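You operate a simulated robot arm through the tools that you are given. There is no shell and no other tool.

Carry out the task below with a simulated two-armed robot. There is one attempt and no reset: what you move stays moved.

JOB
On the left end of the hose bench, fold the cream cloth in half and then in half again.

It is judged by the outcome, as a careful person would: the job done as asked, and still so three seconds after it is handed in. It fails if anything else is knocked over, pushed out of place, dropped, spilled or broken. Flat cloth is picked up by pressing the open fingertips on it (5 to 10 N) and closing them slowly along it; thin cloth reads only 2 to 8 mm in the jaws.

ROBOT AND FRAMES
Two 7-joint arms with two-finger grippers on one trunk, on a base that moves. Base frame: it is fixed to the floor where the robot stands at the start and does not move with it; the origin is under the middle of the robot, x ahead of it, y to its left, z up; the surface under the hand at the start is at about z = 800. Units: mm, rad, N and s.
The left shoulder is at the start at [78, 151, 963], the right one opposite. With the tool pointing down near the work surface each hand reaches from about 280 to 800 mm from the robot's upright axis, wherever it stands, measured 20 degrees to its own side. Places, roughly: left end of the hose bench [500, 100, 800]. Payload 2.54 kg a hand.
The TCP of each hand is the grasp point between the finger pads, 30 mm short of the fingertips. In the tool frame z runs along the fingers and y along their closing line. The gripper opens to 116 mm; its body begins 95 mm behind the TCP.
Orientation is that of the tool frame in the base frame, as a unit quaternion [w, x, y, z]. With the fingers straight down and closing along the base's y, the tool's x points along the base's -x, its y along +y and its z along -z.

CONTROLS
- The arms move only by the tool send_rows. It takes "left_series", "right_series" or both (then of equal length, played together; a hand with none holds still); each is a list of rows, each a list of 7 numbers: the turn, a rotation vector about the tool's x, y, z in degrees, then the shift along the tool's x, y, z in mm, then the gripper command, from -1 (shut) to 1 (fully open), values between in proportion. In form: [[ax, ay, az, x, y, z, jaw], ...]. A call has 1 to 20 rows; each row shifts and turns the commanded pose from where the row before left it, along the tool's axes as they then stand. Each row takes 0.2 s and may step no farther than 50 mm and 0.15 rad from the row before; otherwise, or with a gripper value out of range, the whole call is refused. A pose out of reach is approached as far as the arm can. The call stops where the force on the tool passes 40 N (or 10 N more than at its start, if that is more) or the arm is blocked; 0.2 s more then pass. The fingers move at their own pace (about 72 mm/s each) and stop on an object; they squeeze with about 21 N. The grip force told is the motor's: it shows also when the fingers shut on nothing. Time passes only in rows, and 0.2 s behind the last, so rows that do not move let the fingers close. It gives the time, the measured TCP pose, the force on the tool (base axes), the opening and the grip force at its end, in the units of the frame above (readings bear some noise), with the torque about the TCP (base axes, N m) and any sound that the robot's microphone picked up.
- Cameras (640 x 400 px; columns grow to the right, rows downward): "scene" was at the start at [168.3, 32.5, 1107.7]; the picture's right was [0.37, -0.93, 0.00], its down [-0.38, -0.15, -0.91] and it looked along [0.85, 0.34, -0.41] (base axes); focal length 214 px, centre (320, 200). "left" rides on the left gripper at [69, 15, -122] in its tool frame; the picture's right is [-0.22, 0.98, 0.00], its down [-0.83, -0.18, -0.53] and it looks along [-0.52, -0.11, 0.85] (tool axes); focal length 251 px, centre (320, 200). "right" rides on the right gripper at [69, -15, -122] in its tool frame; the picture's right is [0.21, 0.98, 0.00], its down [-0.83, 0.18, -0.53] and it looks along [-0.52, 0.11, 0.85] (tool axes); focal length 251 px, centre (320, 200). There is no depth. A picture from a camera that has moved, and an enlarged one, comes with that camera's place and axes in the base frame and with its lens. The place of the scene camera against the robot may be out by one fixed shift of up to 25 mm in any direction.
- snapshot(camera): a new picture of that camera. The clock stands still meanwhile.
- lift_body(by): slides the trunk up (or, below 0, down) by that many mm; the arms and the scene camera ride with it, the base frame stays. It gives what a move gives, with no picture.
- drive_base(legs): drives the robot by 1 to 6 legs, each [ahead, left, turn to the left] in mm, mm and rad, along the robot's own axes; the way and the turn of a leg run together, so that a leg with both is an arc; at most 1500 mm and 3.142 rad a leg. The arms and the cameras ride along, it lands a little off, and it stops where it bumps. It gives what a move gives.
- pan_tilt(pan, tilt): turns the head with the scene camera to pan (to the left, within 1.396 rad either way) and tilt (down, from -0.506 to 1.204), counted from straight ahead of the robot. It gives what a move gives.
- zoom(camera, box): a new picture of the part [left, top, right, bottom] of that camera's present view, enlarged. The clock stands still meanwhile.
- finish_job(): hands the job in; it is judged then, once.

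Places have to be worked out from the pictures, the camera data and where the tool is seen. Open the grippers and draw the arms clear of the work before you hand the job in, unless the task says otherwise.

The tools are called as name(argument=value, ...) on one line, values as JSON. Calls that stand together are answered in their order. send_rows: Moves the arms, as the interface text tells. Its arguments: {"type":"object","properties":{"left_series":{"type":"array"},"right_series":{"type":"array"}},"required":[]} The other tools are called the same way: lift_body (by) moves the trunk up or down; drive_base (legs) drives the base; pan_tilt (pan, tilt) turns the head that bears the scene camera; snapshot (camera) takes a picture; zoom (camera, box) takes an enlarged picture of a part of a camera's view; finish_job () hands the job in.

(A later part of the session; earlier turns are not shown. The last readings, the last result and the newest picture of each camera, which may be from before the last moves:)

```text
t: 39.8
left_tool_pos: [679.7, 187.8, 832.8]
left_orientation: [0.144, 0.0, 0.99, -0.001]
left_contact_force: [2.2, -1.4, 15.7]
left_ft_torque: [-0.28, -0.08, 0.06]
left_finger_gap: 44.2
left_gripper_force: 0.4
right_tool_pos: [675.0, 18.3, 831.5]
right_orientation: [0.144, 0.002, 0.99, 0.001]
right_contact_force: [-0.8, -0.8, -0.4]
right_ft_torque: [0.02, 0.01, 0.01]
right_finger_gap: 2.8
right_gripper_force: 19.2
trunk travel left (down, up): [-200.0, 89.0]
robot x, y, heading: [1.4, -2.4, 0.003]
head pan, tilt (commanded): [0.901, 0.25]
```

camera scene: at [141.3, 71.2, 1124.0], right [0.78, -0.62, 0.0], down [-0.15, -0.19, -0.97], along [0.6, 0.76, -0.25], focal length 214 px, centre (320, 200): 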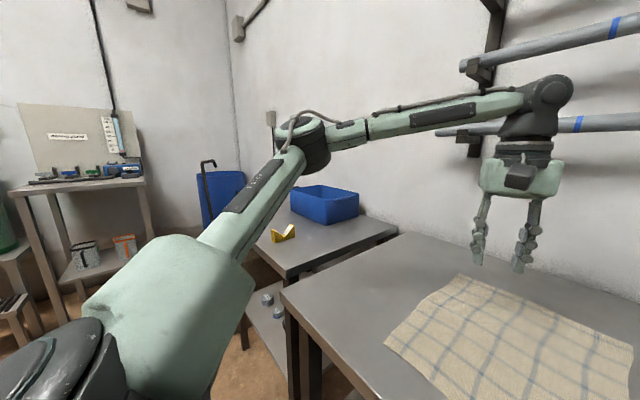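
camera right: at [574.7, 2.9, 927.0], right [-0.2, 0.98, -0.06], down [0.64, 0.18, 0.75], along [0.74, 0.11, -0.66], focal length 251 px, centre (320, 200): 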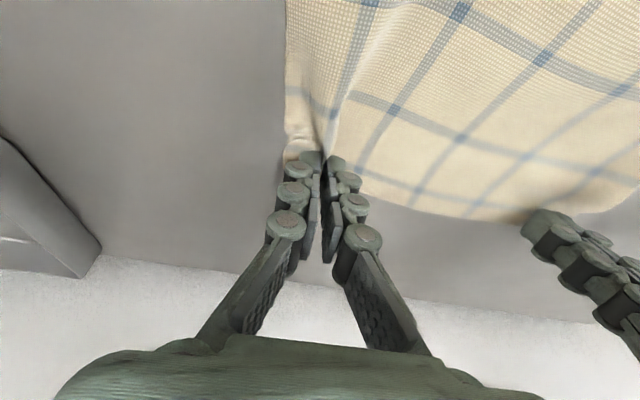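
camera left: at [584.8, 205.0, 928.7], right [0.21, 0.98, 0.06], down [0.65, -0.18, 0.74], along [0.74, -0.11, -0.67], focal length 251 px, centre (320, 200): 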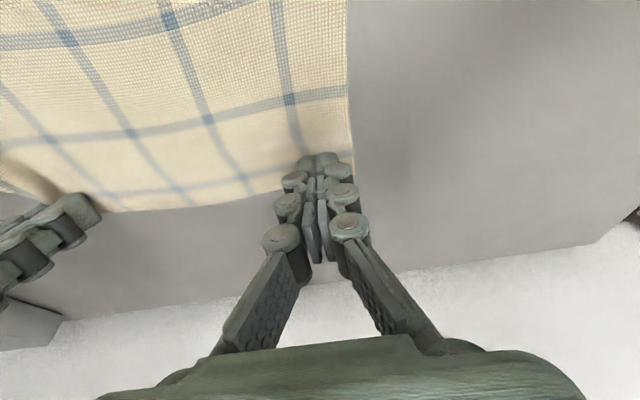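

15.7 N is a little much; I ease up ~0.8 mm and close slowly.

send_rows(left_series=[[0, 0, 0, -0.2, 0, -0.8, -0.25], [0, 0, 0, 0, 0, 0, -0.31], [0, 0, 0, 0, 0, 0, -0.37], [0, 0, 0, 0, 0, 0, -0.43], [0, 0, 0, 0, 0, 0, -0.49], [0, 0, 0, 0, 0, 0, -0.55], [0, 0, 0, 0, 0, 0, -0.6]])

snapshot(camera="left")

```text
t: 41.4
left_tool_pos: [678.0, 188.3, 830.4]
left_orientation: [0.141, -0.001, 0.99, 0.0]
left_contact_force: [-1.4, -3.8, 20.5]
left_ft_torque: [-0.38, 0.09, -0.03]
left_finger_gap: 24.3
left_gripper_force: 0.3
right_tool_pos: [675.1, 18.6, 833.3]
right_orientation: [0.145, 0.002, 0.989, 0.002]
right_contact_force: [0.0, 5.2, -0.3]
right_ft_torque: [0.11, 0.01, -0.01]
right_finger_gap: 3.3
right_gripper_force: 24.7
trunk travel left (down, up): [-200.0, 89.0]
robot x, y, heading: [3.2, -0.3, -0.001]
head pan, tilt (commanded): [0.901, 0.25]
```

```text
taken
camera left: at [577.3, 204.2, 929.4], right [0.21, 0.98, 0.06], down [0.64, -0.18, 0.74], along [0.74, -0.11, -0.66], focal length 251 px, centre (320, 200)
```

left: 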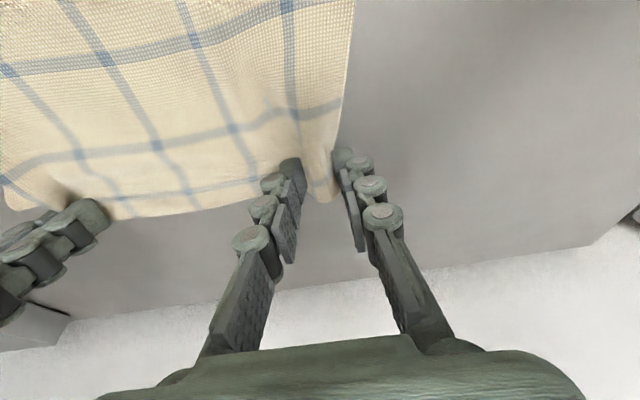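

A good ridge is forming but the force is up to 20 N; I raise about 1 mm while finishing the close.

send_rows(left_series=[[0, 0, 0, -0.2, 0, -0.7, -0.66], [0, 0, 0, -0.1, 0, -0.3, -0.72], [0, 0, 0, 0, 0, 0, -0.78], [0, 0, 0, 0, 0, 0, -0.84], [0, 0, 0, 0, 0, 0, -0.9], [0, 0, 0, 0, 0, 0, -0.96], [0, 0, 0, 0, 0, 0, -1], [0, 0, 0, 0, 0, 0, -1], [0, 0, 0, 0, 0, 0, -1]])

snapshot(camera="left")

```text
t: 43.4
left_tool_pos: [678.9, 189.0, 830.1]
left_orientation: [0.141, 0.0, 0.99, 0.0]
left_contact_force: [-0.3, -13.2, 7.8]
left_ft_torque: [-0.36, 0.01, 0.01]
left_finger_gap: 2.8
left_gripper_force: 21.0
right_tool_pos: [676.3, 18.7, 831.8]
right_orientation: [0.143, 0.001, 0.99, 0.002]
right_contact_force: [0.4, 12.6, 1.4]
right_ft_torque: [0.35, 0.02, 0.01]
right_finger_gap: 2.5
right_gripper_force: 20.6
trunk travel left (down, up): [-200.0, 89.0]
robot x, y, heading: [-1.5, 1.4, -0.002]
head pan, tilt (commanded): [0.901, 0.25]
```

```text
taken
camera left: at [578.2, 203.9, 928.8], right [0.21, 0.98, 0.06], down [0.64, -0.18, 0.74], along [0.74, -0.12, -0.67], focal length 251 px, centre (320, 200)
```

left: 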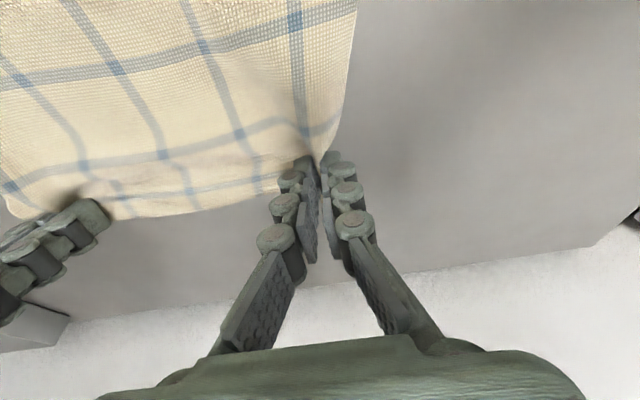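

Both hands hold cloth now (gaps 2.8 and 2.5 mm), pulled taut between them by ~13 N. I bring the hands slightly together while starting the lift along an arc.

send_rows(left_series=[[0, 0, 0, 0, -2, 0, -1], [0, 0, 0, -3.9, -2, -20, -1], [0, 0, 0, -0.5, -2, -20.5, -1], [0, 0, 0, 3, 0, -20.5, -1], [0, 0, 0, 0, 0, 0, -1]], right_series=[[0, 0, 0, 0, 2, 0, -1], [0, 0, 0, -3.9, 2, -20, -1], [0, 0, 0, -0.5, 2, -20.5, -1], [0, 0, 0, 3, 0, -20.5, -1], [0, 0, 0, 0, 0, 0, -1]])

pan_tilt(pan=0.15, tilt=0.6)

snapshot(camera="scene")

snapshot(camera="left")

```text
t: 44.5
left_tool_pos: [665.1, 185.3, 890.3]
left_orientation: [0.14, -0.001, 0.99, 0.0]
left_contact_force: [0.5, -1.1, -1.3]
left_ft_torque: [0.0, 0.03, 0.01]
left_finger_gap: 4.3
left_gripper_force: 24.7
right_tool_pos: [660.7, 24.7, 891.1]
right_orientation: [0.142, 0.001, 0.99, 0.0]
right_contact_force: [-0.1, 1.4, -0.4]
right_ft_torque: [0.01, -0.01, 0.01]
right_finger_gap: 3.4
right_gripper_force: 19.1
trunk travel left (down, up): [-200.0, 89.0]
robot x, y, heading: [1.2, 2.7, 0.0]
head pan, tilt (commanded): [0.901, 0.25]
```

```text
t: 45.6
left_tool_pos: [663.3, 183.9, 890.1]
left_orientation: [0.14, 0.0, 0.99, 0.0]
left_contact_force: [1.4, -1.1, -1.5]
left_ft_torque: [0.01, 0.02, 0.01]
left_finger_gap: 4.2
left_gripper_force: 22.4
right_tool_pos: [660.6, 24.2, 890.4]
right_orientation: [0.142, 0.002, 0.99, 0.001]
right_contact_force: [0.6, 0.7, -0.5]
right_ft_torque: [-0.02, -0.02, -0.01]
right_finger_gap: 3.8
right_gripper_force: 21.6
trunk travel left (down, up): [-200.0, 89.0]
robot x, y, heading: [2.7, 0.1, 0.003]
head pan, tilt (commanded): [0.15, 0.6]
```

```text
taken
camera scene: at [170.5, 11.3, 1091.8], right [0.15, -0.99, 0.0], down [-0.56, -0.08, -0.83], along [0.82, 0.12, -0.56], focal length 214 px, centre (320, 200)
```

scene: 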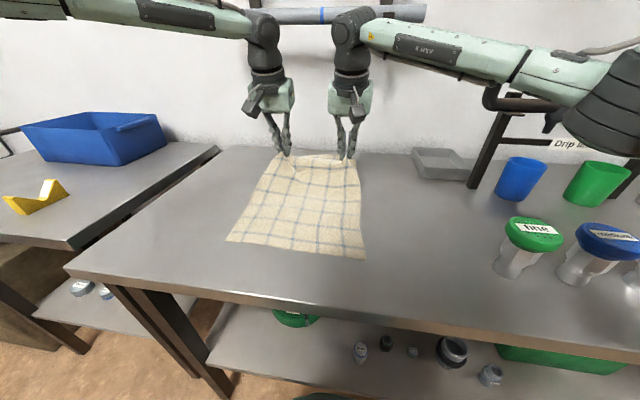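

```text
taken
camera left: at [562.7, 199.7, 989.3], right [0.21, 0.98, 0.06], down [0.65, -0.18, 0.74], along [0.74, -0.11, -0.67], focal length 251 px, centre (320, 200)
```

left: 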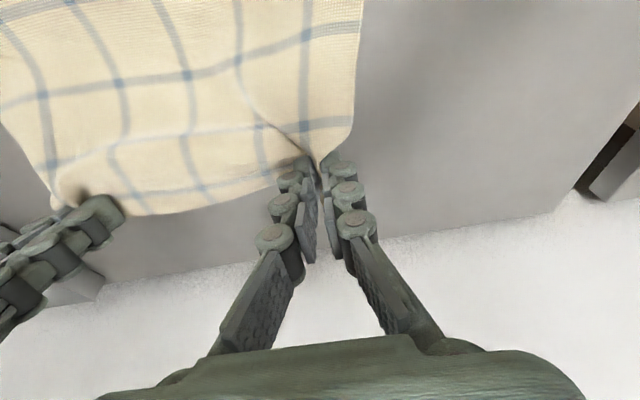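

The cloth is up on both corners. I carry it over along the arc past the top, leaning the fingers a bit more forward as it comes toward the near edge.

send_rows(left_series=[[0, 0, 0, 6.4, 0, -19.9, -1], [0, 0, 0, 9.6, 0, -18.9, -1], [0, 0, 0, 12.6, 0, -17.4, -1], [0, 0, 0, 15.3, 0, -15.5, -1], [0, 0, 0, 17.7, 0, -13.2, -1], [0, 0, 0, 19.5, 0, -10.6, -1], [0, 0, 0, 20.9, 0, -7.7, -1], [0, -4, 0, 21.8, 0, -4.6, -1], [0, -4, 0, 22, 0, -3, -1], [0, 0, 0, 0, 0, 0, -1]], right_series=[[0, 0, 0, 6.4, 0, -19.9, -1], [0, 0, 0, 9.6, 0, -18.9, -1], [0, 0, 0, 12.6, 0, -17.4, -1], [0, 0, 0, 15.3, 0, -15.5, -1], [0, 0, 0, 17.7, 0, -13.2, -1], [0, 0, 0, 19.5, 0, -10.6, -1], [0, 0, 0, 20.9, 0, -7.7, -1], [0, -4, 0, 21.8, 0, -4.6, -1], [0, -4, 0, 22, 0, -3, -1], [0, 0, 0, 0, 0, 0, -1]])

snapshot(camera="scene")

snapshot(camera="left")

```text
t: 47.9
left_tool_pos: [494.5, 180.9, 952.1]
left_orientation: [0.21, 0.0, 0.978, -0.001]
left_contact_force: [0.1, 0.2, -0.3]
left_ft_torque: [0.03, 0.02, 0.02]
left_finger_gap: 3.3
left_gripper_force: 18.9
right_tool_pos: [488.5, 23.9, 953.4]
right_orientation: [0.212, 0.002, 0.977, 0.001]
right_contact_force: [0.3, 0.6, -0.6]
right_ft_torque: [-0.01, -0.01, 0.0]
right_finger_gap: 3.6
right_gripper_force: 21.1
trunk travel left (down, up): [-200.0, 89.0]
robot x, y, heading: [-2.2, -1.8, 0.005]
head pan, tilt (commanded): [0.15, 0.6]
```

```text
taken
camera scene: at [170.6, 11.1, 1091.8], right [0.15, -0.99, 0.0], down [-0.56, -0.08, -0.83], along [0.82, 0.12, -0.56], focal length 214 px, centre (320, 200)
```

scene: 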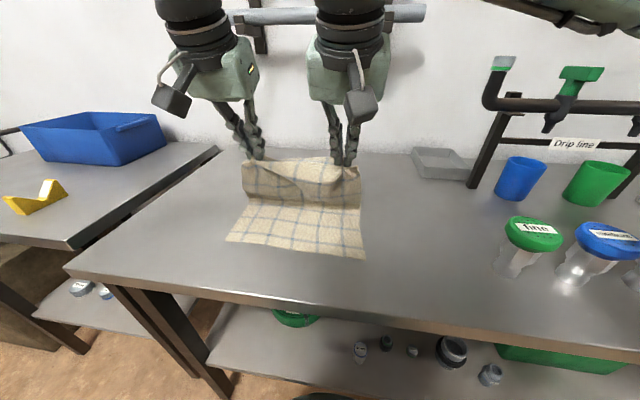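

```text
taken
camera left: at [380.7, 197.3, 1035.5], right [0.2, 0.98, 0.09], down [0.53, -0.18, 0.83], along [0.82, -0.11, -0.56], focal length 251 px, centre (320, 200)
```

left: 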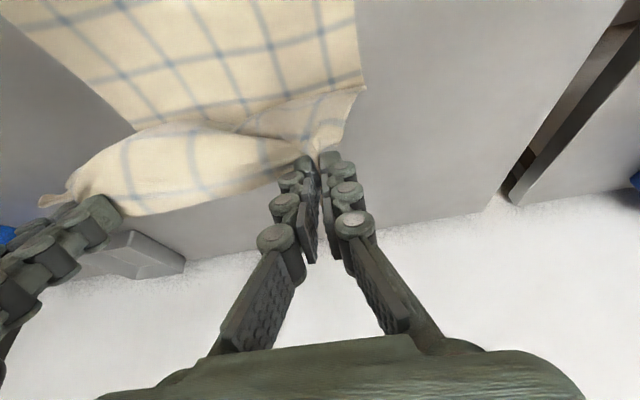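

The cloth is folding over cleanly and the near half has stayed put. I continue the arc down to just above the near edge.

send_rows(left_series=[[0, 0, 0, 22, 0, -1.2, -1], [0, 0, 0, 21.7, 0, 2, -1], [0, 0, 0, 20.9, 0, 5.2, -1], [0, 0, 0, 19.5, 0.5, 8.3, -1], [0, 0, 0, 17.7, 0.5, 11.2, -1], [0, 0, 0, 15.5, 0.5, 13.7, -1], [0, 0, 0, 12.8, 0.5, 16, -1], [0, 0, 0, 6, 0, 9, -1], [0, 0, 0, 0, 0, 0, -1]], right_series=[[0, 0, 0, 22.9, 0, -1.6, -1], [0, 0, 0, 22.6, 0, 1.6, -1], [0, 0, 0, 21.8, 0, 4.8, -1], [0, 0, 0, 20.4, -0.5, 7.9, -1], [0, 0, 0, 18.6, -0.5, 10.8, -1], [0, 0, 0, 16.4, -0.5, 13.3, -1], [0, 0, 0, 12.8, -0.5, 16, -1], [0, 0, 0, 6, 0, 9, -1], [0, 0, 0, 0, 0, 0, -1]])

snapshot(camera="scene")

snapshot(camera="left")

snapshot(camera="right")

```text
t: 49.9
left_tool_pos: [408.0, 185.0, 843.2]
left_orientation: [0.208, 0.0, 0.978, -0.001]
left_contact_force: [0.5, -2.9, -1.5]
left_ft_torque: [-0.05, 0.01, 0.01]
left_finger_gap: 3.9
left_gripper_force: 23.6
left hand out of reach, approached as far as the arm can: row 7, 8
right_tool_pos: [386.6, 22.5, 837.7]
right_orientation: [0.213, 0.001, 0.977, 0.001]
right_contact_force: [0.3, 2.9, -0.1]
right_ft_torque: [0.06, 0.0, 0.06]
right_finger_gap: 3.0
right_gripper_force: 20.6
trunk travel left (down, up): [-200.0, 89.0]
robot x, y, heading: [2.2, 0.2, -0.001]
head pan, tilt (commanded): [0.15, 0.6]
```

```text
taken
camera scene: at [170.5, 11.3, 1091.8], right [0.15, -0.99, 0.0], down [-0.56, -0.08, -0.83], along [0.82, 0.12, -0.56], focal length 214 px, centre (320, 200)
```

scene: 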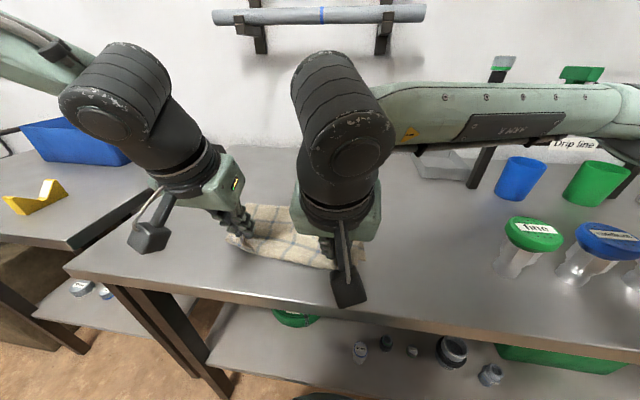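

```text
taken
camera left: at [293.6, 200.7, 926.1], right [0.2, 0.98, 0.09], down [0.54, -0.18, 0.82], along [0.82, -0.11, -0.56], focal length 251 px, centre (320, 200)
```

left: 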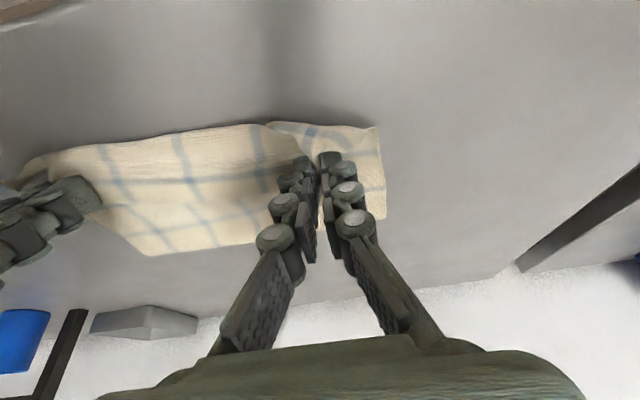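

```text
taken
camera right: at [272.5, 8.0, 919.1], right [-0.19, 0.98, -0.09], down [0.53, 0.18, 0.83], along [0.82, 0.11, -0.55], focal length 251 px, centre (320, 200)
```

right: 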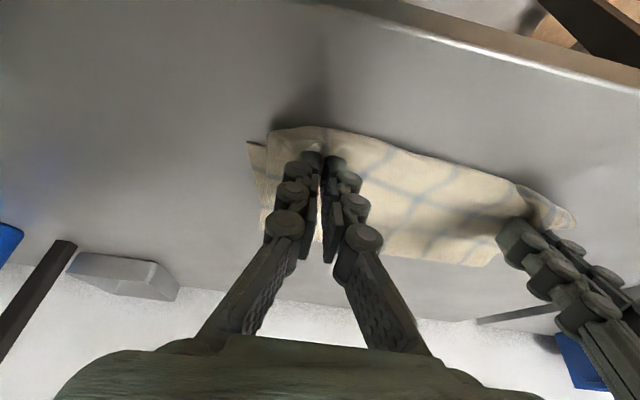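

The left hand hit its close-in reach limit at x≈408. Before adjusting, I zoom in to see where the top edge sits against the bottom layer's near edge.

zoom(camera="scene", box=[200, 180, 400, 300])

zoom(camera="right", box=[200, 80, 600, 330])

zoom(camera="left", box=[0, 80, 450, 330])

```text
3.20 times, centred on (300, 240) of scene
camera zoom: at [170.5, 11.3, 1091.8], right [0.15, -0.99, 0.0], down [-0.56, -0.08, -0.83], along [0.82, 0.12, -0.56], focal length 686 px, centre (384, 72)
```

zoom: 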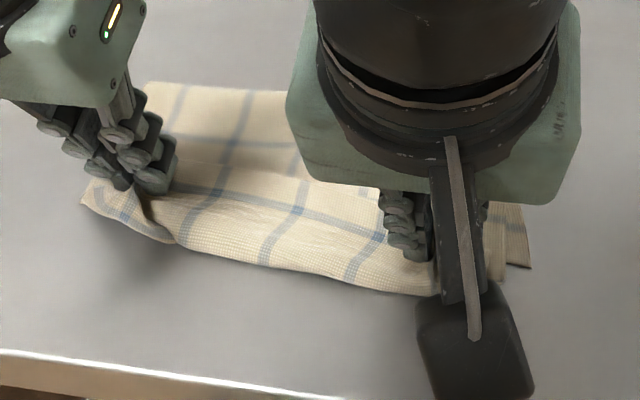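

```text
1.60 times, centred on (400, 205) of right
camera zoom: at [272.5, 8.0, 919.1], right [-0.19, 0.98, -0.09], down [0.53, 0.18, 0.83], along [0.82, 0.11, -0.55], focal length 402 px, centre (192, 192)
```

zoom: 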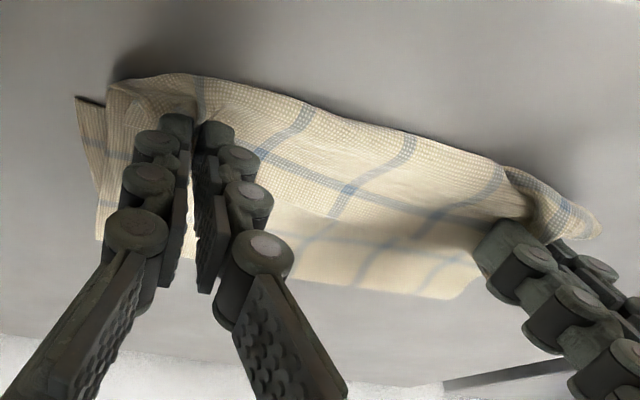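

```text
1.42 times, centred on (225, 205) of left
camera zoom: at [293.6, 200.7, 926.1], right [0.2, 0.98, 0.09], down [0.54, -0.18, 0.82], along [0.82, -0.11, -0.56], focal length 358 px, centre (455, 193)
```

zoom: 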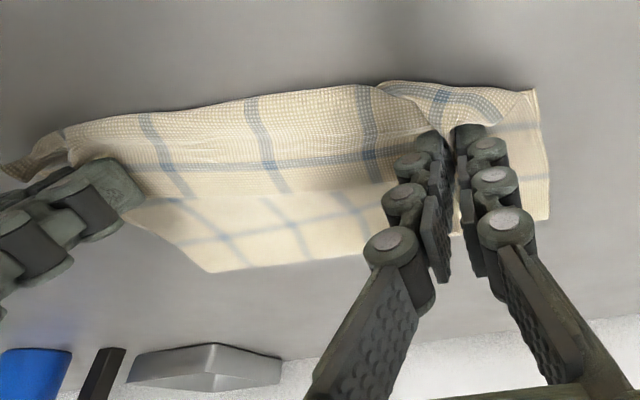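

Close up, the bottom layer's near edge is really at x≈397 (right) to ≈406 (left), so the top edge overshoots it by ~15–18 mm. I bring both hands back forward by that much and lower toward contact.

send_rows(left_series=[[0, 0, 0, -5.5, 0, 5, -1], [0, 0, 0, -5.4, 0, 5, -1], [0, 0, 0, 0.4, 0, 0.9, -1], [0, 0, 0, 0, 0, 0, -1]], right_series=[[0, 0, 0, -7.8, 0, 4.5, -1], [0, 0, 0, -7.8, 0, 4.5, -1], [0, 0, 0, 0.4, 0, 0.9, -1], [0, 0, 0, 0, 0, 0, -1]])

snapshot(camera="left")

snapshot(camera="right")

```text
t: 50.9
left_tool_pos: [421.4, 184.5, 837.7]
left_orientation: [0.208, 0.0, 0.978, 0.001]
left_contact_force: [1.3, -2.8, -1.1]
left_ft_torque: [-0.07, -0.03, 0.0]
left_finger_gap: 3.5
left_gripper_force: 24.9
right_tool_pos: [402.5, 23.7, 834.9]
right_orientation: [0.212, 0.002, 0.977, 0.0]
right_contact_force: [1.3, 1.8, -1.1]
right_ft_torque: [0.07, -0.01, 0.01]
right_finger_gap: 3.0
right_gripper_force: 20.1
trunk travel left (down, up): [-200.0, 89.0]
robot x, y, heading: [-2.1, -4.8, -0.001]
head pan, tilt (commanded): [0.15, 0.6]
```

```text
taken
camera left: at [308.2, 200.6, 921.4], right [0.2, 0.98, 0.09], down [0.54, -0.18, 0.82], along [0.82, -0.11, -0.56], focal length 251 px, centre (320, 200)
```

left: 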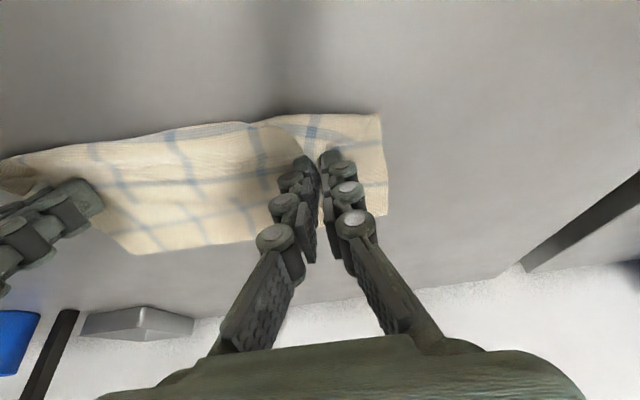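

```text
taken
camera right: at [289.6, 8.7, 915.9], right [-0.19, 0.98, -0.09], down [0.53, 0.18, 0.83], along [0.82, 0.11, -0.55], focal length 251 px, centre (320, 200)
```

right: 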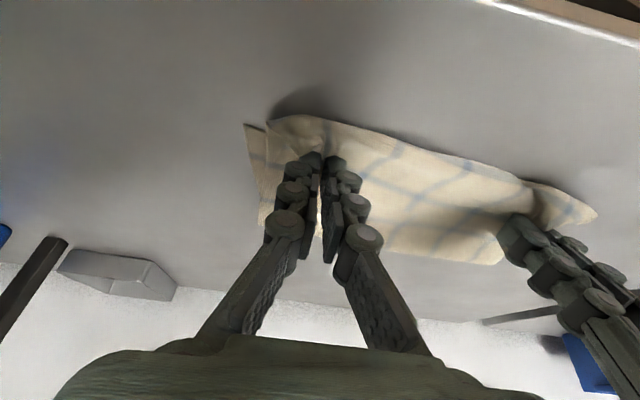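

The top edge still hangs ~10–15 mm beyond the bottom edge, so I shift the left 9 mm and right 13 mm farther forward and lower to light contact.

send_rows(left_series=[[0, 0, 0, -7, 0, 6.4, -1], [0, 0, 0, 0.4, 0, 0.9, -1], [0, 0, 0, 0.4, 0, 0.9, -1], [0, 0, 0, 0, 0, 0, -1]], right_series=[[0, 0, 0, -11.5, 0, 6.2, -1], [0, 0, 0, 0.4, 0, 0.9, -1], [0, 0, 0, 0, 0, 0, -1], [0, 0, 0, 0, 0, 0, -1]])

```text
t: 51.9
left_tool_pos: [430.9, 183.8, 833.5]
left_orientation: [0.21, 0.0, 0.978, -0.001]
left_contact_force: [0.2, -1.7, -1.1]
left_ft_torque: [-0.04, 0.02, -0.01]
left_finger_gap: 3.9
left_gripper_force: 22.3
right_tool_pos: [414.9, 24.8, 832.5]
right_orientation: [0.213, 0.001, 0.977, 0.002]
right_contact_force: [1.0, 2.3, 2.9]
right_ft_torque: [0.09, -0.01, -0.02]
right_finger_gap: 4.0
right_gripper_force: 23.4
trunk travel left (down, up): [-200.0, 89.0]
robot x, y, heading: [3.0, -1.6, 0.004]
head pan, tilt (commanded): [0.15, 0.6]
```

Right has light contact; I lower the left 2 mm and then open both slowly so the pleats spread.

send_rows(left_series=[[0, 0, 0, 0.4, 0, 0.9, -1], [0, 0, 0, 0.4, 0, 0.9, -1], [0, 0, 0, 0, 0, 0, -0.94], [0, 0, 0, 0, 0, 0, -0.86], [0, 0, 0, 0, 0, 0, -0.76], [0, 0, 0, 0, 0, 0, -0.66], [0, 0, 0, 0, 0, 0, -0.56], [0, 0, 0, 0, 0, 0, -0.46], [0, 0, 0, 0, 0, 0, -0.36], [0, 0, 0, 0, 0, 0, -0.26], [0, 0, 0, 0, 0, 0, -0.26]], right_series=[[0, 0, 0, 0.1, 0, 0.3, -1], [0, 0, 0, 0, 0, 0, -1], [0, 0, 0, 0, 0, 0, -0.94], [0, 0, 0, 0, 0, 0, -0.86], [0, 0, 0, 0, 0, 0, -0.76], [0, 0, 0, 0, 0, 0, -0.66], [0, 0, 0, 0, 0, 0, -0.56], [0, 0, 0, 0, 0, 0, -0.46], [0, 0, 0, 0, 0, 0, -0.36], [0, 0, 0, 0, 0, 0, -0.26], [0, 0, 0, 0, 0, 0, -0.26]])

snapshot(camera="left")

snapshot(camera="right")

```text
t: 54.2
left_tool_pos: [432.0, 184.7, 832.3]
left_orientation: [0.21, 0.0, 0.978, 0.0]
left_contact_force: [-0.2, -0.1, 1.9]
left_ft_torque: [0.01, -0.01, 0.03]
left_finger_gap: 43.6
left_gripper_force: 0.1
right_tool_pos: [416.4, 24.0, 831.5]
right_orientation: [0.212, 0.001, 0.977, 0.001]
right_contact_force: [-0.4, 0.0, 2.7]
right_ft_torque: [0.02, -0.01, 0.01]
right_finger_gap: 43.6
right_gripper_force: 2.2
trunk travel left (down, up): [-200.0, 89.0]
robot x, y, heading: [-1.1, -1.1, -0.005]
head pan, tilt (commanded): [0.15, 0.6]
```

```text
taken
camera left: at [317.3, 199.6, 915.5], right [0.2, 0.98, 0.09], down [0.54, -0.18, 0.83], along [0.82, -0.11, -0.56], focal length 251 px, centre (320, 200)
```

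left: 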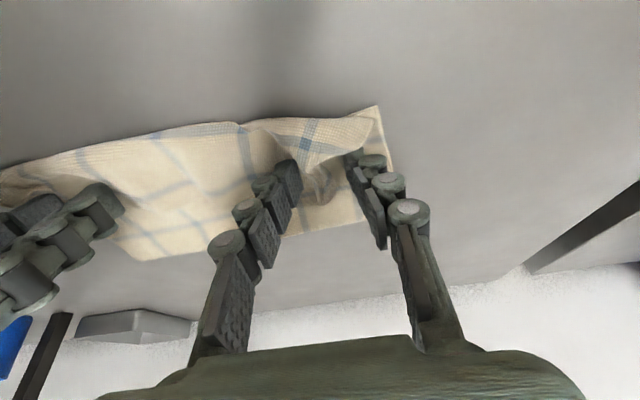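

```text
taken
camera right: at [302.3, 8.9, 913.6], right [-0.19, 0.98, -0.09], down [0.53, 0.18, 0.83], along [0.83, 0.11, -0.55], focal length 251 px, centre (320, 200)
```

right: 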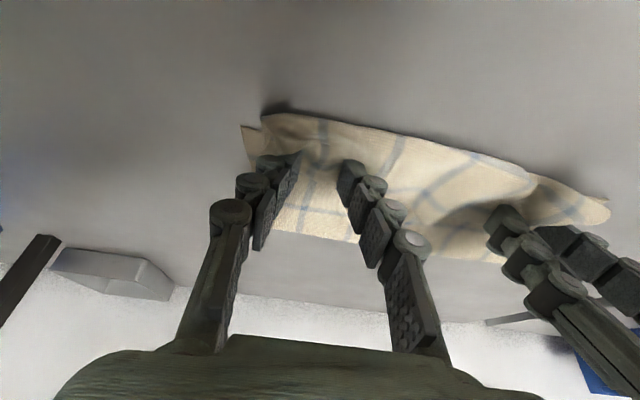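

Both released. I raise both hands straight up and move them apart to see the result.

send_rows(left_series=[[0, 0, 0, -8, 0, -18, -0.26], [0, 0, 0, -10, 0, -22, -0.26], [0, 0, 0, -10, 10, -22, -0.26], [0, 0, 0, -10, 30, -22, -0.26], [0, 0, 0, 0, 40, 0, -0.26], [0, 0, 0, 0, 40, 0, -0.26]], right_series=[[0, 0, 0, -8, 0, -18, -0.26], [0, 0, 0, -10, 0, -22, -0.26], [0, 0, 0, -10, -10, -22, -0.26], [0, 0, 0, -10, -30, -22, -0.26], [0, 0, 0, 0, -40, 0, -0.26], [0, 0, 0, 0, -40, 0, -0.26]])

pan_tilt(pan=0.15, tilt=0.75)

snapshot(camera="scene")

zoom(camera="scene", box=[180, 120, 420, 270])

```text
t: 55.6
left_tool_pos: [431.3, 306.2, 923.6]
left_orientation: [0.209, 0.0, 0.978, 0.001]
left_contact_force: [1.1, 1.2, 0.4]
left_ft_torque: [-0.05, -0.01, 0.01]
left_finger_gap: 42.8
left_gripper_force: 0.1
right_tool_pos: [417.3, -97.4, 923.6]
right_orientation: [0.211, 0.001, 0.977, 0.0]
right_contact_force: [0.6, -0.1, 0.0]
right_ft_torque: [0.01, 0.04, 0.0]
right_finger_gap: 43.0
right_gripper_force: 0.0
trunk travel left (down, up): [-200.0, 89.0]
robot x, y, heading: [3.0, 1.2, -0.002]
head pan, tilt (commanded): [0.15, 0.6]
```

```text
t: 56.4
left_tool_pos: [430.9, 305.7, 921.8]
left_orientation: [0.21, 0.0, 0.978, 0.0]
left_contact_force: [-0.4, -0.3, -0.2]
left_ft_torque: [0.0, 0.02, 0.04]
left_finger_gap: 42.9
left_gripper_force: 0.1
right_tool_pos: [417.1, -97.2, 923.8]
right_orientation: [0.211, 0.002, 0.977, 0.001]
right_contact_force: [-1.3, -0.2, 0.5]
right_ft_torque: [0.02, -0.01, -0.01]
right_finger_gap: 42.9
right_gripper_force: 0.0
trunk travel left (down, up): [-200.0, 89.0]
robot x, y, heading: [-0.2, -0.4, -0.003]
head pan, tilt (commanded): [0.15, 0.75]
```

```text
taken
camera scene: at [165.2, 10.4, 1078.9], right [0.15, -0.99, 0.0], down [-0.67, -0.1, -0.73], along [0.72, 0.11, -0.68], focal length 214 px, centre (320, 200)
```

scene: 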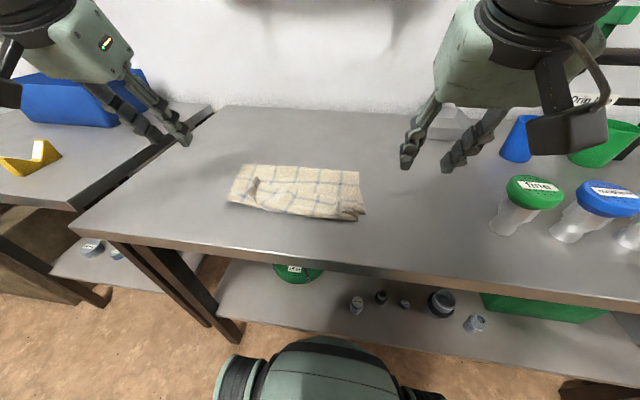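

```text
2.67 times, centred on (300, 195) of scene
camera zoom: at [165.2, 10.4, 1078.9], right [0.15, -0.99, 0.0], down [-0.67, -0.1, -0.73], along [0.72, 0.11, -0.68], focal length 572 px, centre (373, 213)
```

zoom: 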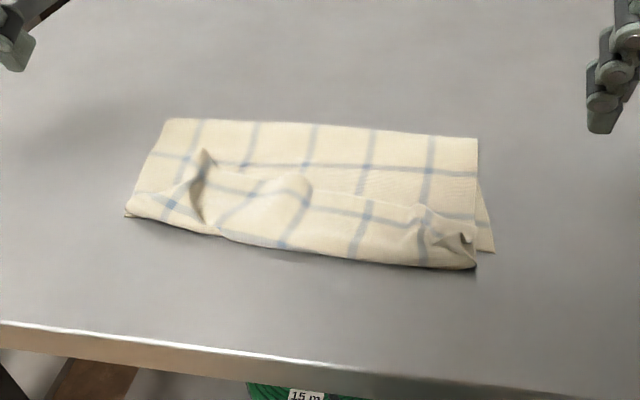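

The first fold lies well: far edge brought to the near edge, layers nearly aligned. For the second fold (left half over right) only the right arm reaches both sides, so I park the left hand outward and yaw the right hand 90° so it closes along the left edge.

send_rows(left_series=[[0, 0, 0, -6, 25, -14, -0.26], [0, 0, 0, -6, 25, -14, -0.26], [0, 0, 0, -6, 25, -14, -0.26], [0, 0, 0, -6, 25, -14, -0.26], [0, 0, 0, -6, 25, -14, -0.26], [0, 0, 0, 0, 0, 0, -0.26], [0, 0, 0, 0, 0, 0, -0.26], [0, 0, 0, 0, 0, 0, -0.26], [0, 0, 0, 0, 0, 0, -0.26], [0, 0, 0, 0, 0, 0, -0.26], [0, 0, 0, 0, 0, 0, -0.26], [0, 0, 0, 0, 0, 0, -0.26], [0, 0, 0, 0, 0, 0, -0.26], [0, 0, 0, 0, 0, 0, -0.26]], right_series=[[0, 8, 0, 0, 0, 0, -0.26], [0, 8, 0, 0, 0, 0, -0.26], [-1.14, 0, -8.1, 0, 0, 0, -0.26], [-1.14, 0, -8.1, 0, 0, 0, -0.26], [-1.14, 0, -8.1, 0, 0, 0, -0.26], [-1.14, 0, -8.1, 0, 0, 0, -0.26], [-1.14, 0, -8.1, 0, 0, 0, -0.26], [-1.14, 0, -8.1, 0, 0, 0, -0.26], [-1.14, 0, -8.1, 0, 0, 0, -0.26], [-1.14, 0, -8.1, 0, 0, 0, -0.26], [-1.14, 0, -8.1, 0, 0, 0, -0.26], [-1.14, 0, -8.1, 0, 0, 0, -0.26], [-1.14, 0, -8.1, 0, 0, 0, -0.26], [0, 0, 0, 0, 0, 0, -0.26]])

snapshot(camera="scene")

```text
t: 59.4
left_tool_pos: [426.7, 427.4, 999.8]
left_orientation: [0.209, 0.001, 0.978, -0.001]
left_contact_force: [-0.2, 0.1, 0.5]
left_ft_torque: [-0.01, -0.02, 0.0]
left_finger_gap: 42.9
left_gripper_force: 0.0
right_tool_pos: [366.6, -67.7, 925.6]
right_orientation: [0.052, -0.704, 0.706, 0.048]
right_contact_force: [-0.5, -0.2, -0.1]
right_ft_torque: [-0.01, 0.02, -0.03]
right_finger_gap: 42.9
right_gripper_force: 0.1
right hand out of reach, approached as far as the arm can: row 12, 13
trunk travel left (down, up): [-200.0, 89.0]
robot x, y, heading: [-3.3, 1.3, -0.003]
head pan, tilt (commanded): [0.15, 0.75]
```

```text
taken
camera scene: at [165.1, 10.4, 1078.9], right [0.15, -0.99, 0.0], down [-0.67, -0.1, -0.73], along [0.72, 0.11, -0.68], focal length 214 px, centre (320, 200)
```

scene: 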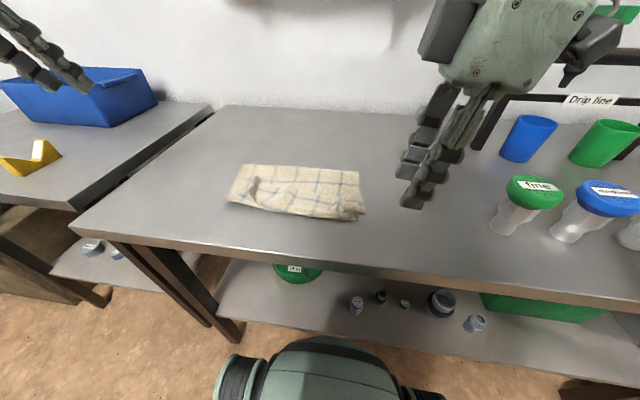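

The right hand is now yawed 90° with an 8° lean. I move it over toward the middle of the left edge, well above the cloth.

send_rows(right_series=[[0, 0, 0, -10, -25, 3, -0.3], [0, 0, 0, -20, -25, 5, -0.3], [0, 0, 0, -33, -21, 6, -0.3], [0, 0, 0, -33, -15, 6, -0.3], [0, 0, 0, -33, -12, 8, -0.3], [0, 0, 0, -33, -7, 9, -0.3], [0, 0, 0, -33, -4, 9, -0.3], [0, 0, 0, -33, -2, 9, -0.3], [0, 0, 0, -28, 0, 9, -0.3], [0, 0, 0, 0, 0, 0, -0.3]])

snapshot(camera="right")

snapshot(camera="scene")

```text
t: 61.5
left_tool_pos: [426.5, 428.4, 1001.5]
left_orientation: [0.209, 0.0, 0.978, 0.0]
left_contact_force: [-0.2, 0.0, -0.1]
left_ft_torque: [0.03, 0.01, -0.03]
left_finger_gap: 43.1
left_gripper_force: 0.0
right_tool_pos: [410.1, 116.3, 938.9]
right_orientation: [0.053, -0.704, 0.707, 0.048]
right_contact_force: [-0.5, -0.4, 0.2]
right_ft_torque: [-0.02, 0.01, -0.01]
right_finger_gap: 40.8
right_gripper_force: 0.1
right hand out of reach, approached as far as the arm can: row 1, 2, 3, 4, 5, 6, 7, 8, 9
trunk travel left (down, up): [-200.0, 89.0]
robot x, y, heading: [2.6, -0.8, 0.001]
head pan, tilt (commanded): [0.15, 0.75]
```

```text
taken
camera right: at [423.4, 30.0, 1048.9], right [-0.98, -0.21, -0.04], down [-0.18, 0.74, 0.64], along [-0.1, 0.64, -0.76], focal length 251 px, centre (320, 200)
```

right: 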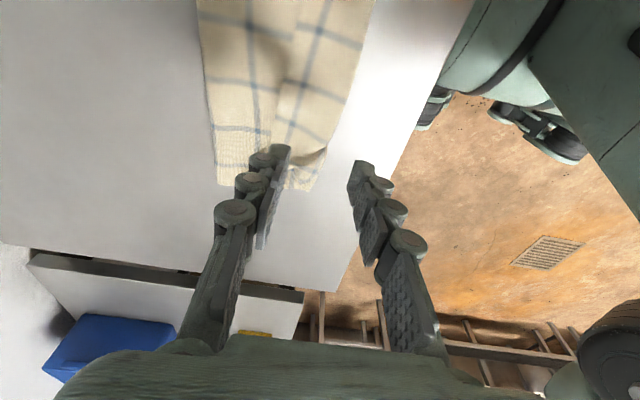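

```text
taken
camera scene: at [165.1, 10.4, 1078.9], right [0.15, -0.99, 0.0], down [-0.67, -0.1, -0.73], along [0.72, 0.11, -0.68], focal length 214 px, centre (320, 200)
```

scene: 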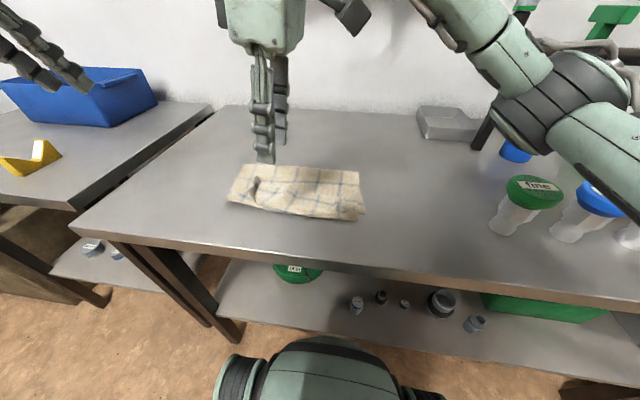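

The wrist reached partway ([410, 116]). I try continuing toward [478, 205] to see whether the yawed pose becomes reachable there.

send_rows(right_series=[[0, 0, 0, 0, -22, 0, -0.3], [0, 0, 0, 0, -22, 0, -0.3], [0, 0, 0, 0, -22, 0, -0.3], [0, 0, 0, -22, 0, 3, -0.3], [0, 0, 0, -22, 0, 3, -0.3], [0, 0, 0, -22, 0, 3, -0.3], [0, 0, 0, -22, 0, 3, -0.3], [0, 0, 0, 0, 0, 0, -0.3]])

```text
t: 63.4
left_tool_pos: [427.1, 428.1, 1001.1]
left_orientation: [0.208, -0.001, 0.978, -0.001]
left_contact_force: [0.1, -0.2, 1.0]
left_ft_torque: [-0.02, 0.0, -0.01]
left_finger_gap: 42.9
left_gripper_force: 0.1
right_tool_pos: [404.2, 154.1, 954.5]
right_orientation: [0.054, -0.703, 0.708, 0.047]
right_contact_force: [-0.3, -0.2, -0.9]
right_ft_torque: [0.03, 0.01, 0.0]
right_finger_gap: 40.5
right_gripper_force: 0.1
right hand out of reach, approached as far as the arm can: row 1, 2, 3, 4, 6, 7
trunk travel left (down, up): [-200.0, 89.0]
robot x, y, heading: [0.7, 4.9, -0.0]
head pan, tilt (commanded): [0.15, 0.75]
```

The wrist roll is limiting at yaw 90°; my geometry says about 70° will be within range across the whole fold. I turn back 20° and then approach the left edge.

send_rows(right_series=[[0.95, 0, 6.8, 0, 0, 0, -0.3], [0.95, 0, 6.8, 0, 0, 0, -0.3], [0.95, 0, 6.8, 0, 0, 0, -0.3], [0, 0, 0, -12, -11, 14, -0.3], [0, 0, 0, -12, -11, 14, -0.3], [0, 0, 0, -12, -11, 14, -0.3], [0, 0, 0, -12, -11, 14, -0.3], [0, 0, 0, -12, -9, 14, -0.3], [0, 0, 0, 0, 0, 0, -0.3]])

snapshot(camera="right")

snapshot(camera="scene")

```text
t: 65.3
left_tool_pos: [427.9, 426.5, 1000.7]
left_orientation: [0.208, 0.0, 0.978, -0.001]
left_contact_force: [0.1, -1.1, 1.2]
left_ft_torque: [0.03, 0.0, -0.03]
left_finger_gap: 42.9
left_gripper_force: 0.1
right_tool_pos: [482.5, 200.2, 894.9]
right_orientation: [0.06, -0.567, 0.821, 0.038]
right_contact_force: [-0.6, -0.5, 0.1]
right_ft_torque: [-0.02, 0.0, -0.02]
right_finger_gap: 40.8
right_gripper_force: 0.1
trunk travel left (down, up): [-200.0, 89.0]
robot x, y, heading: [1.0, -1.0, -0.004]
head pan, tilt (commanded): [0.15, 0.75]
```

```text
taken
camera right: at [464.5, 114.8, 1004.4], right [-0.99, 0.15, -0.04], down [0.09, 0.76, 0.65], along [0.12, 0.64, -0.76], focal length 251 px, centre (320, 200)
```

right: 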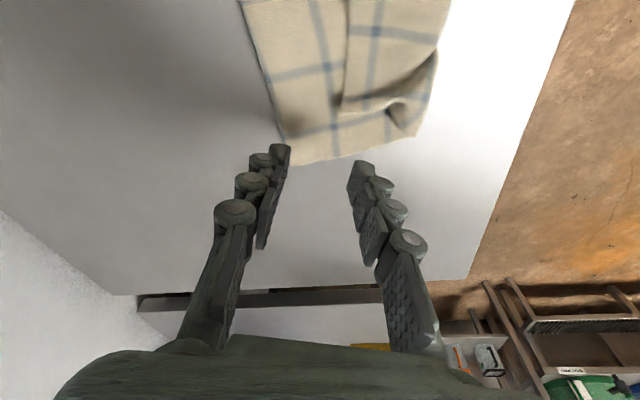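

```text
taken
camera scene: at [165.1, 10.4, 1078.9], right [0.15, -0.99, 0.0], down [-0.67, -0.1, -0.73], along [0.72, 0.11, -0.68], focal length 214 px, centre (320, 200)
```

scene: 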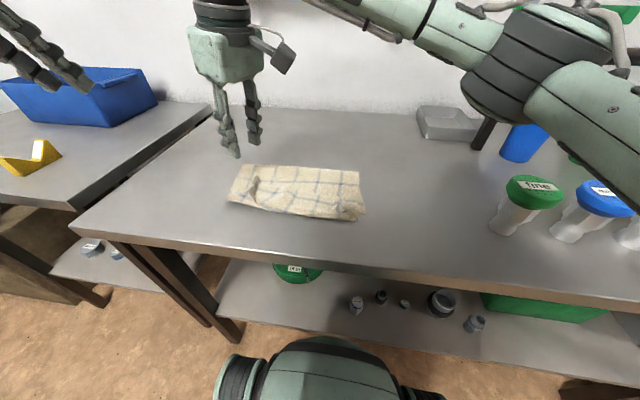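

Now reachable: hand at [482, 200, 895]. I zoom in on the left edge from the right wrist camera to see the layers.

zoom(camera="right", box=[220, 0, 480, 200])

```text
2.00 times, centred on (350, 100) of right
camera zoom: at [464.5, 114.8, 1004.4], right [-0.99, 0.15, -0.04], down [0.09, 0.76, 0.65], along [0.12, 0.64, -0.76], focal length 503 px, centre (260, 400)
```

zoom: 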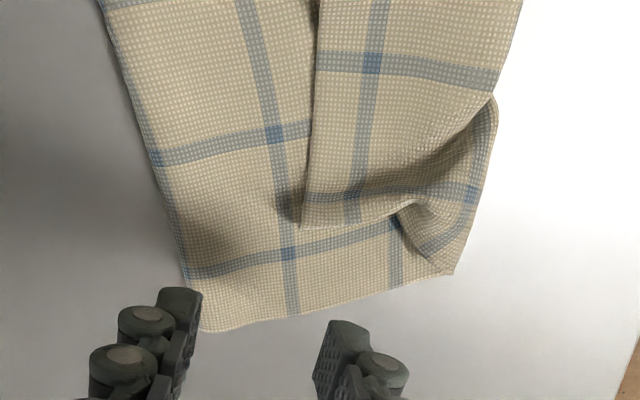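

The left-hand pinch left a pleat flopped over on the top layer. I zoom the head camera on it to judge how to smooth it.

zoom(camera="scene", box=[215, 155, 295, 215])

zoom(camera="scene", box=[290, 160, 380, 230])

```text
6.67 times, centred on (255, 185) of scene
camera zoom: at [165.1, 10.4, 1078.9], right [0.15, -0.99, 0.0], down [-0.67, -0.1, -0.73], along [0.72, 0.11, -0.68], focal length 1430 px, centre (753, 300)
```

zoom: 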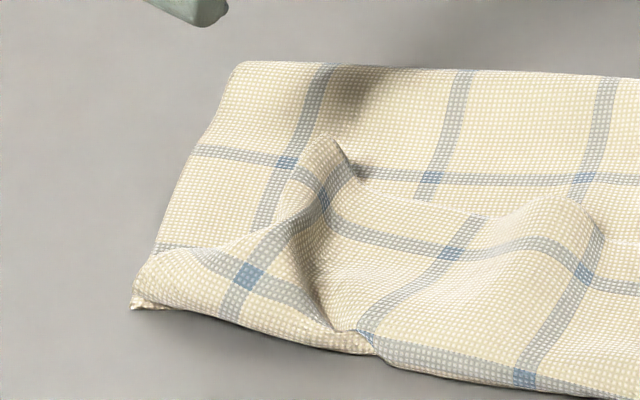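

```text
5.71 times, centred on (335, 195) of scene
camera zoom: at [165.1, 10.4, 1078.9], right [0.15, -0.99, 0.0], down [-0.67, -0.1, -0.73], along [0.72, 0.11, -0.68], focal length 1226 px, centre (234, 229)
```

zoom: 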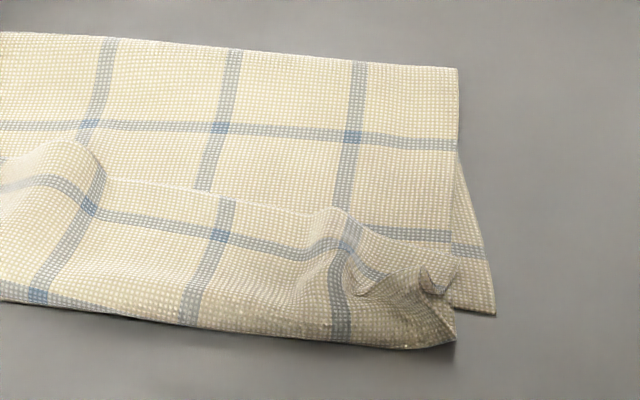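

It looks as if a ~30 mm strip along the top layer's free edge is folded back on itself. I move the right hand off and bring the left wrist camera over the near edge to check.

send_rows(left_series=[[0, 0, 0, 0, 0, 0, -0.3], [0, 8, 0, 0, 0, 0, -0.3], [0, 8, 0, 0, 0, 0, -0.3], [0, 8, 0, 0, 0, 0, -0.3], [0, 0, 0, 0, -45, 10, -0.3], [0, 0, 0, 0, -45, 10, -0.3], [0, 0, 0, 0, -45, 10, -0.3], [0, 0, 0, 0, -45, 10, -0.3], [0, 0, 0, 0, -20, 0, -0.3], [0, 0, 0, 0, 0, 0, -0.3]], right_series=[[0, 0, 0, 30, -8, -20, -0.3], [0, 0, 0, 35, -12, -15, -0.3], [0, 0, 0, 35, -12, -10, -0.3], [0, 0, 0, 35, -12, -10, -0.3], [0, 0, 0, 35, -12, -5, -0.3], [0, 0, 0, 30, -10, 0, -0.3], [0, 0, 0, 30, -10, 0, -0.3], [0, 0, 0, 20, -5, 0, -0.3], [0, 0, 0, 0, 0, 0, -0.3], [0, 0, 0, 0, 0, 0, -0.3]])

snapshot(camera="left")

zoom(camera="left", box=[100, 0, 420, 200])

```text
t: 67.5
left_tool_pos: [429.1, 228.3, 960.4]
left_orientation: [0.001, 0.001, 1.0, 0.0]
left_contact_force: [0.0, 0.0, 0.2]
left_ft_torque: [-0.03, 0.0, -0.03]
left_finger_gap: 40.6
left_gripper_force: 0.0
right_tool_pos: [466.9, -67.1, 919.2]
right_orientation: [0.061, -0.566, 0.821, 0.039]
right_contact_force: [-0.1, -0.2, 0.4]
right_ft_torque: [-0.02, -0.01, 0.0]
right_finger_gap: 40.7
right_gripper_force: 0.1
trunk travel left (down, up): [-200.0, 89.0]
robot x, y, heading: [0.7, -1.9, -0.005]
head pan, tilt (commanded): [0.15, 0.75]
```

```text
taken
camera left: at [358.6, 243.4, 1082.7], right [0.21, 0.98, 0.0], down [0.82, -0.18, 0.54], along [0.52, -0.11, -0.84], focal length 251 px, centre (320, 200)
```

left: 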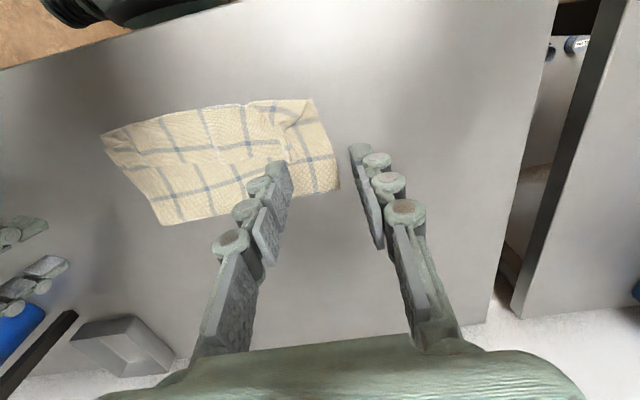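

```text
2.00 times, centred on (260, 100) of left
camera zoom: at [358.6, 243.4, 1082.7], right [0.21, 0.98, 0.0], down [0.82, -0.18, 0.54], along [0.52, -0.11, -0.84], focal length 503 px, centre (440, 400)
```

zoom: 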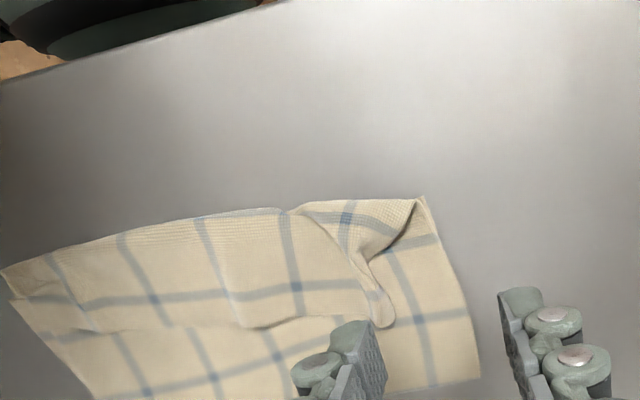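

From above it's clear: the top layer's last ~45–70 mm is folded back on itself (free edge at x≈436–471, bulge at x≈397), and the fold line sits at x≈524 instead of ≈550. I'll pick that free edge up again right at its edge; first both hands go above it (right hand turned back to yaw 0).

send_rows(left_series=[[0, -8, 0, 0, 0, 0, -0.5], [0, 0, 0, 0, 0, 0, -0.5], [0, 0, 0, 0, 0, 0, -0.5], [0, 0, 0, 0, 0, 0, -0.5], [0, 0, 0, 0, 0, 0, -0.5], [0, 0, 0, 0, 0, 0, -0.5], [0, 0, 0, 0, 0, 0, -0.5], [0, 0, 0, 0, 0, 0, -0.5], [0, 0, 0, 0, 0, 0, -0.5], [0, 0, 0, -6.1, -13.2, 14, -0.5], [0, 0, 0, -6.1, -13.2, 14, -0.5], [0, 0, 0, -6.1, -13.2, 14, -0.5], [0, 0, 0, -6.1, -13.2, 14, -0.5], [0, 0, 0, 0, 0, 0, -0.5]], right_series=[[1.08, 0, 7.7, 0, 0, 0, -0.5], [1.08, 0, 7.7, 0, 0, 0, -0.5], [1.08, 0, 7.7, 0, 0, 0, -0.5], [1.08, 0, 7.7, 0, 0, 0, -0.5], [1.08, 0, 7.7, 0, 0, 0, -0.5], [1.08, 0, 7.7, 0, 0, 0, -0.5], [1.08, 0, 7.7, 0, 0, 0, -0.5], [1.08, 0, 7.7, 0, 0, 0, -0.5], [1.08, 0, 7.7, 0, 0, 0, -0.5], [0, 0, 0, 9, 22.2, 2, -0.5], [0, 0, 0, 9, 22.2, 2, -0.5], [0, 0, 0, 9, 22.2, 2, -0.5], [0, 0, 0, 9, 22.2, 2, -0.5], [0, 0, 0, 0, 0, 0, -0.5]])

snapshot(camera="left")

snapshot(camera="right")

```text
t: 70.5
left_tool_pos: [461.6, 176.1, 907.2]
left_orientation: [0.07, 0.0, 0.998, 0.0]
left_contact_force: [-0.2, -0.2, -0.3]
left_ft_torque: [-0.03, 0.02, -0.01]
left_finger_gap: 28.8
left_gripper_force: 0.0
right_tool_pos: [432.5, 20.7, 903.7]
right_orientation: [0.074, 0.008, 0.997, 0.001]
right_contact_force: [-0.5, -0.1, -0.3]
right_ft_torque: [0.02, -0.01, 0.01]
right_finger_gap: 28.8
right_gripper_force: 0.0
trunk travel left (down, up): [-200.0, 89.0]
robot x, y, heading: [-1.1, -3.1, -0.002]
head pan, tilt (commanded): [0.15, 0.75]
```

```text
taken
camera left: at [376.0, 190.8, 1018.1], right [0.21, 0.98, 0.03], down [0.74, -0.18, 0.65], along [0.64, -0.11, -0.76], focal length 251 px, centre (320, 200)
```

left: 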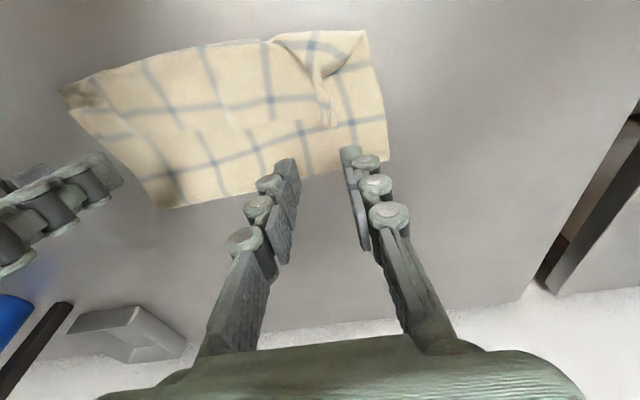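

```text
taken
camera right: at [345.0, 5.4, 1012.4], right [-0.2, 0.98, -0.03], down [0.74, 0.17, 0.65], along [0.64, 0.11, -0.76], focal length 251 px, centre (320, 200)
```

right: 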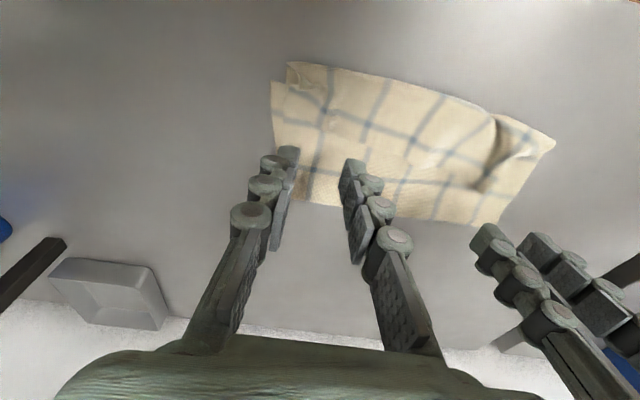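

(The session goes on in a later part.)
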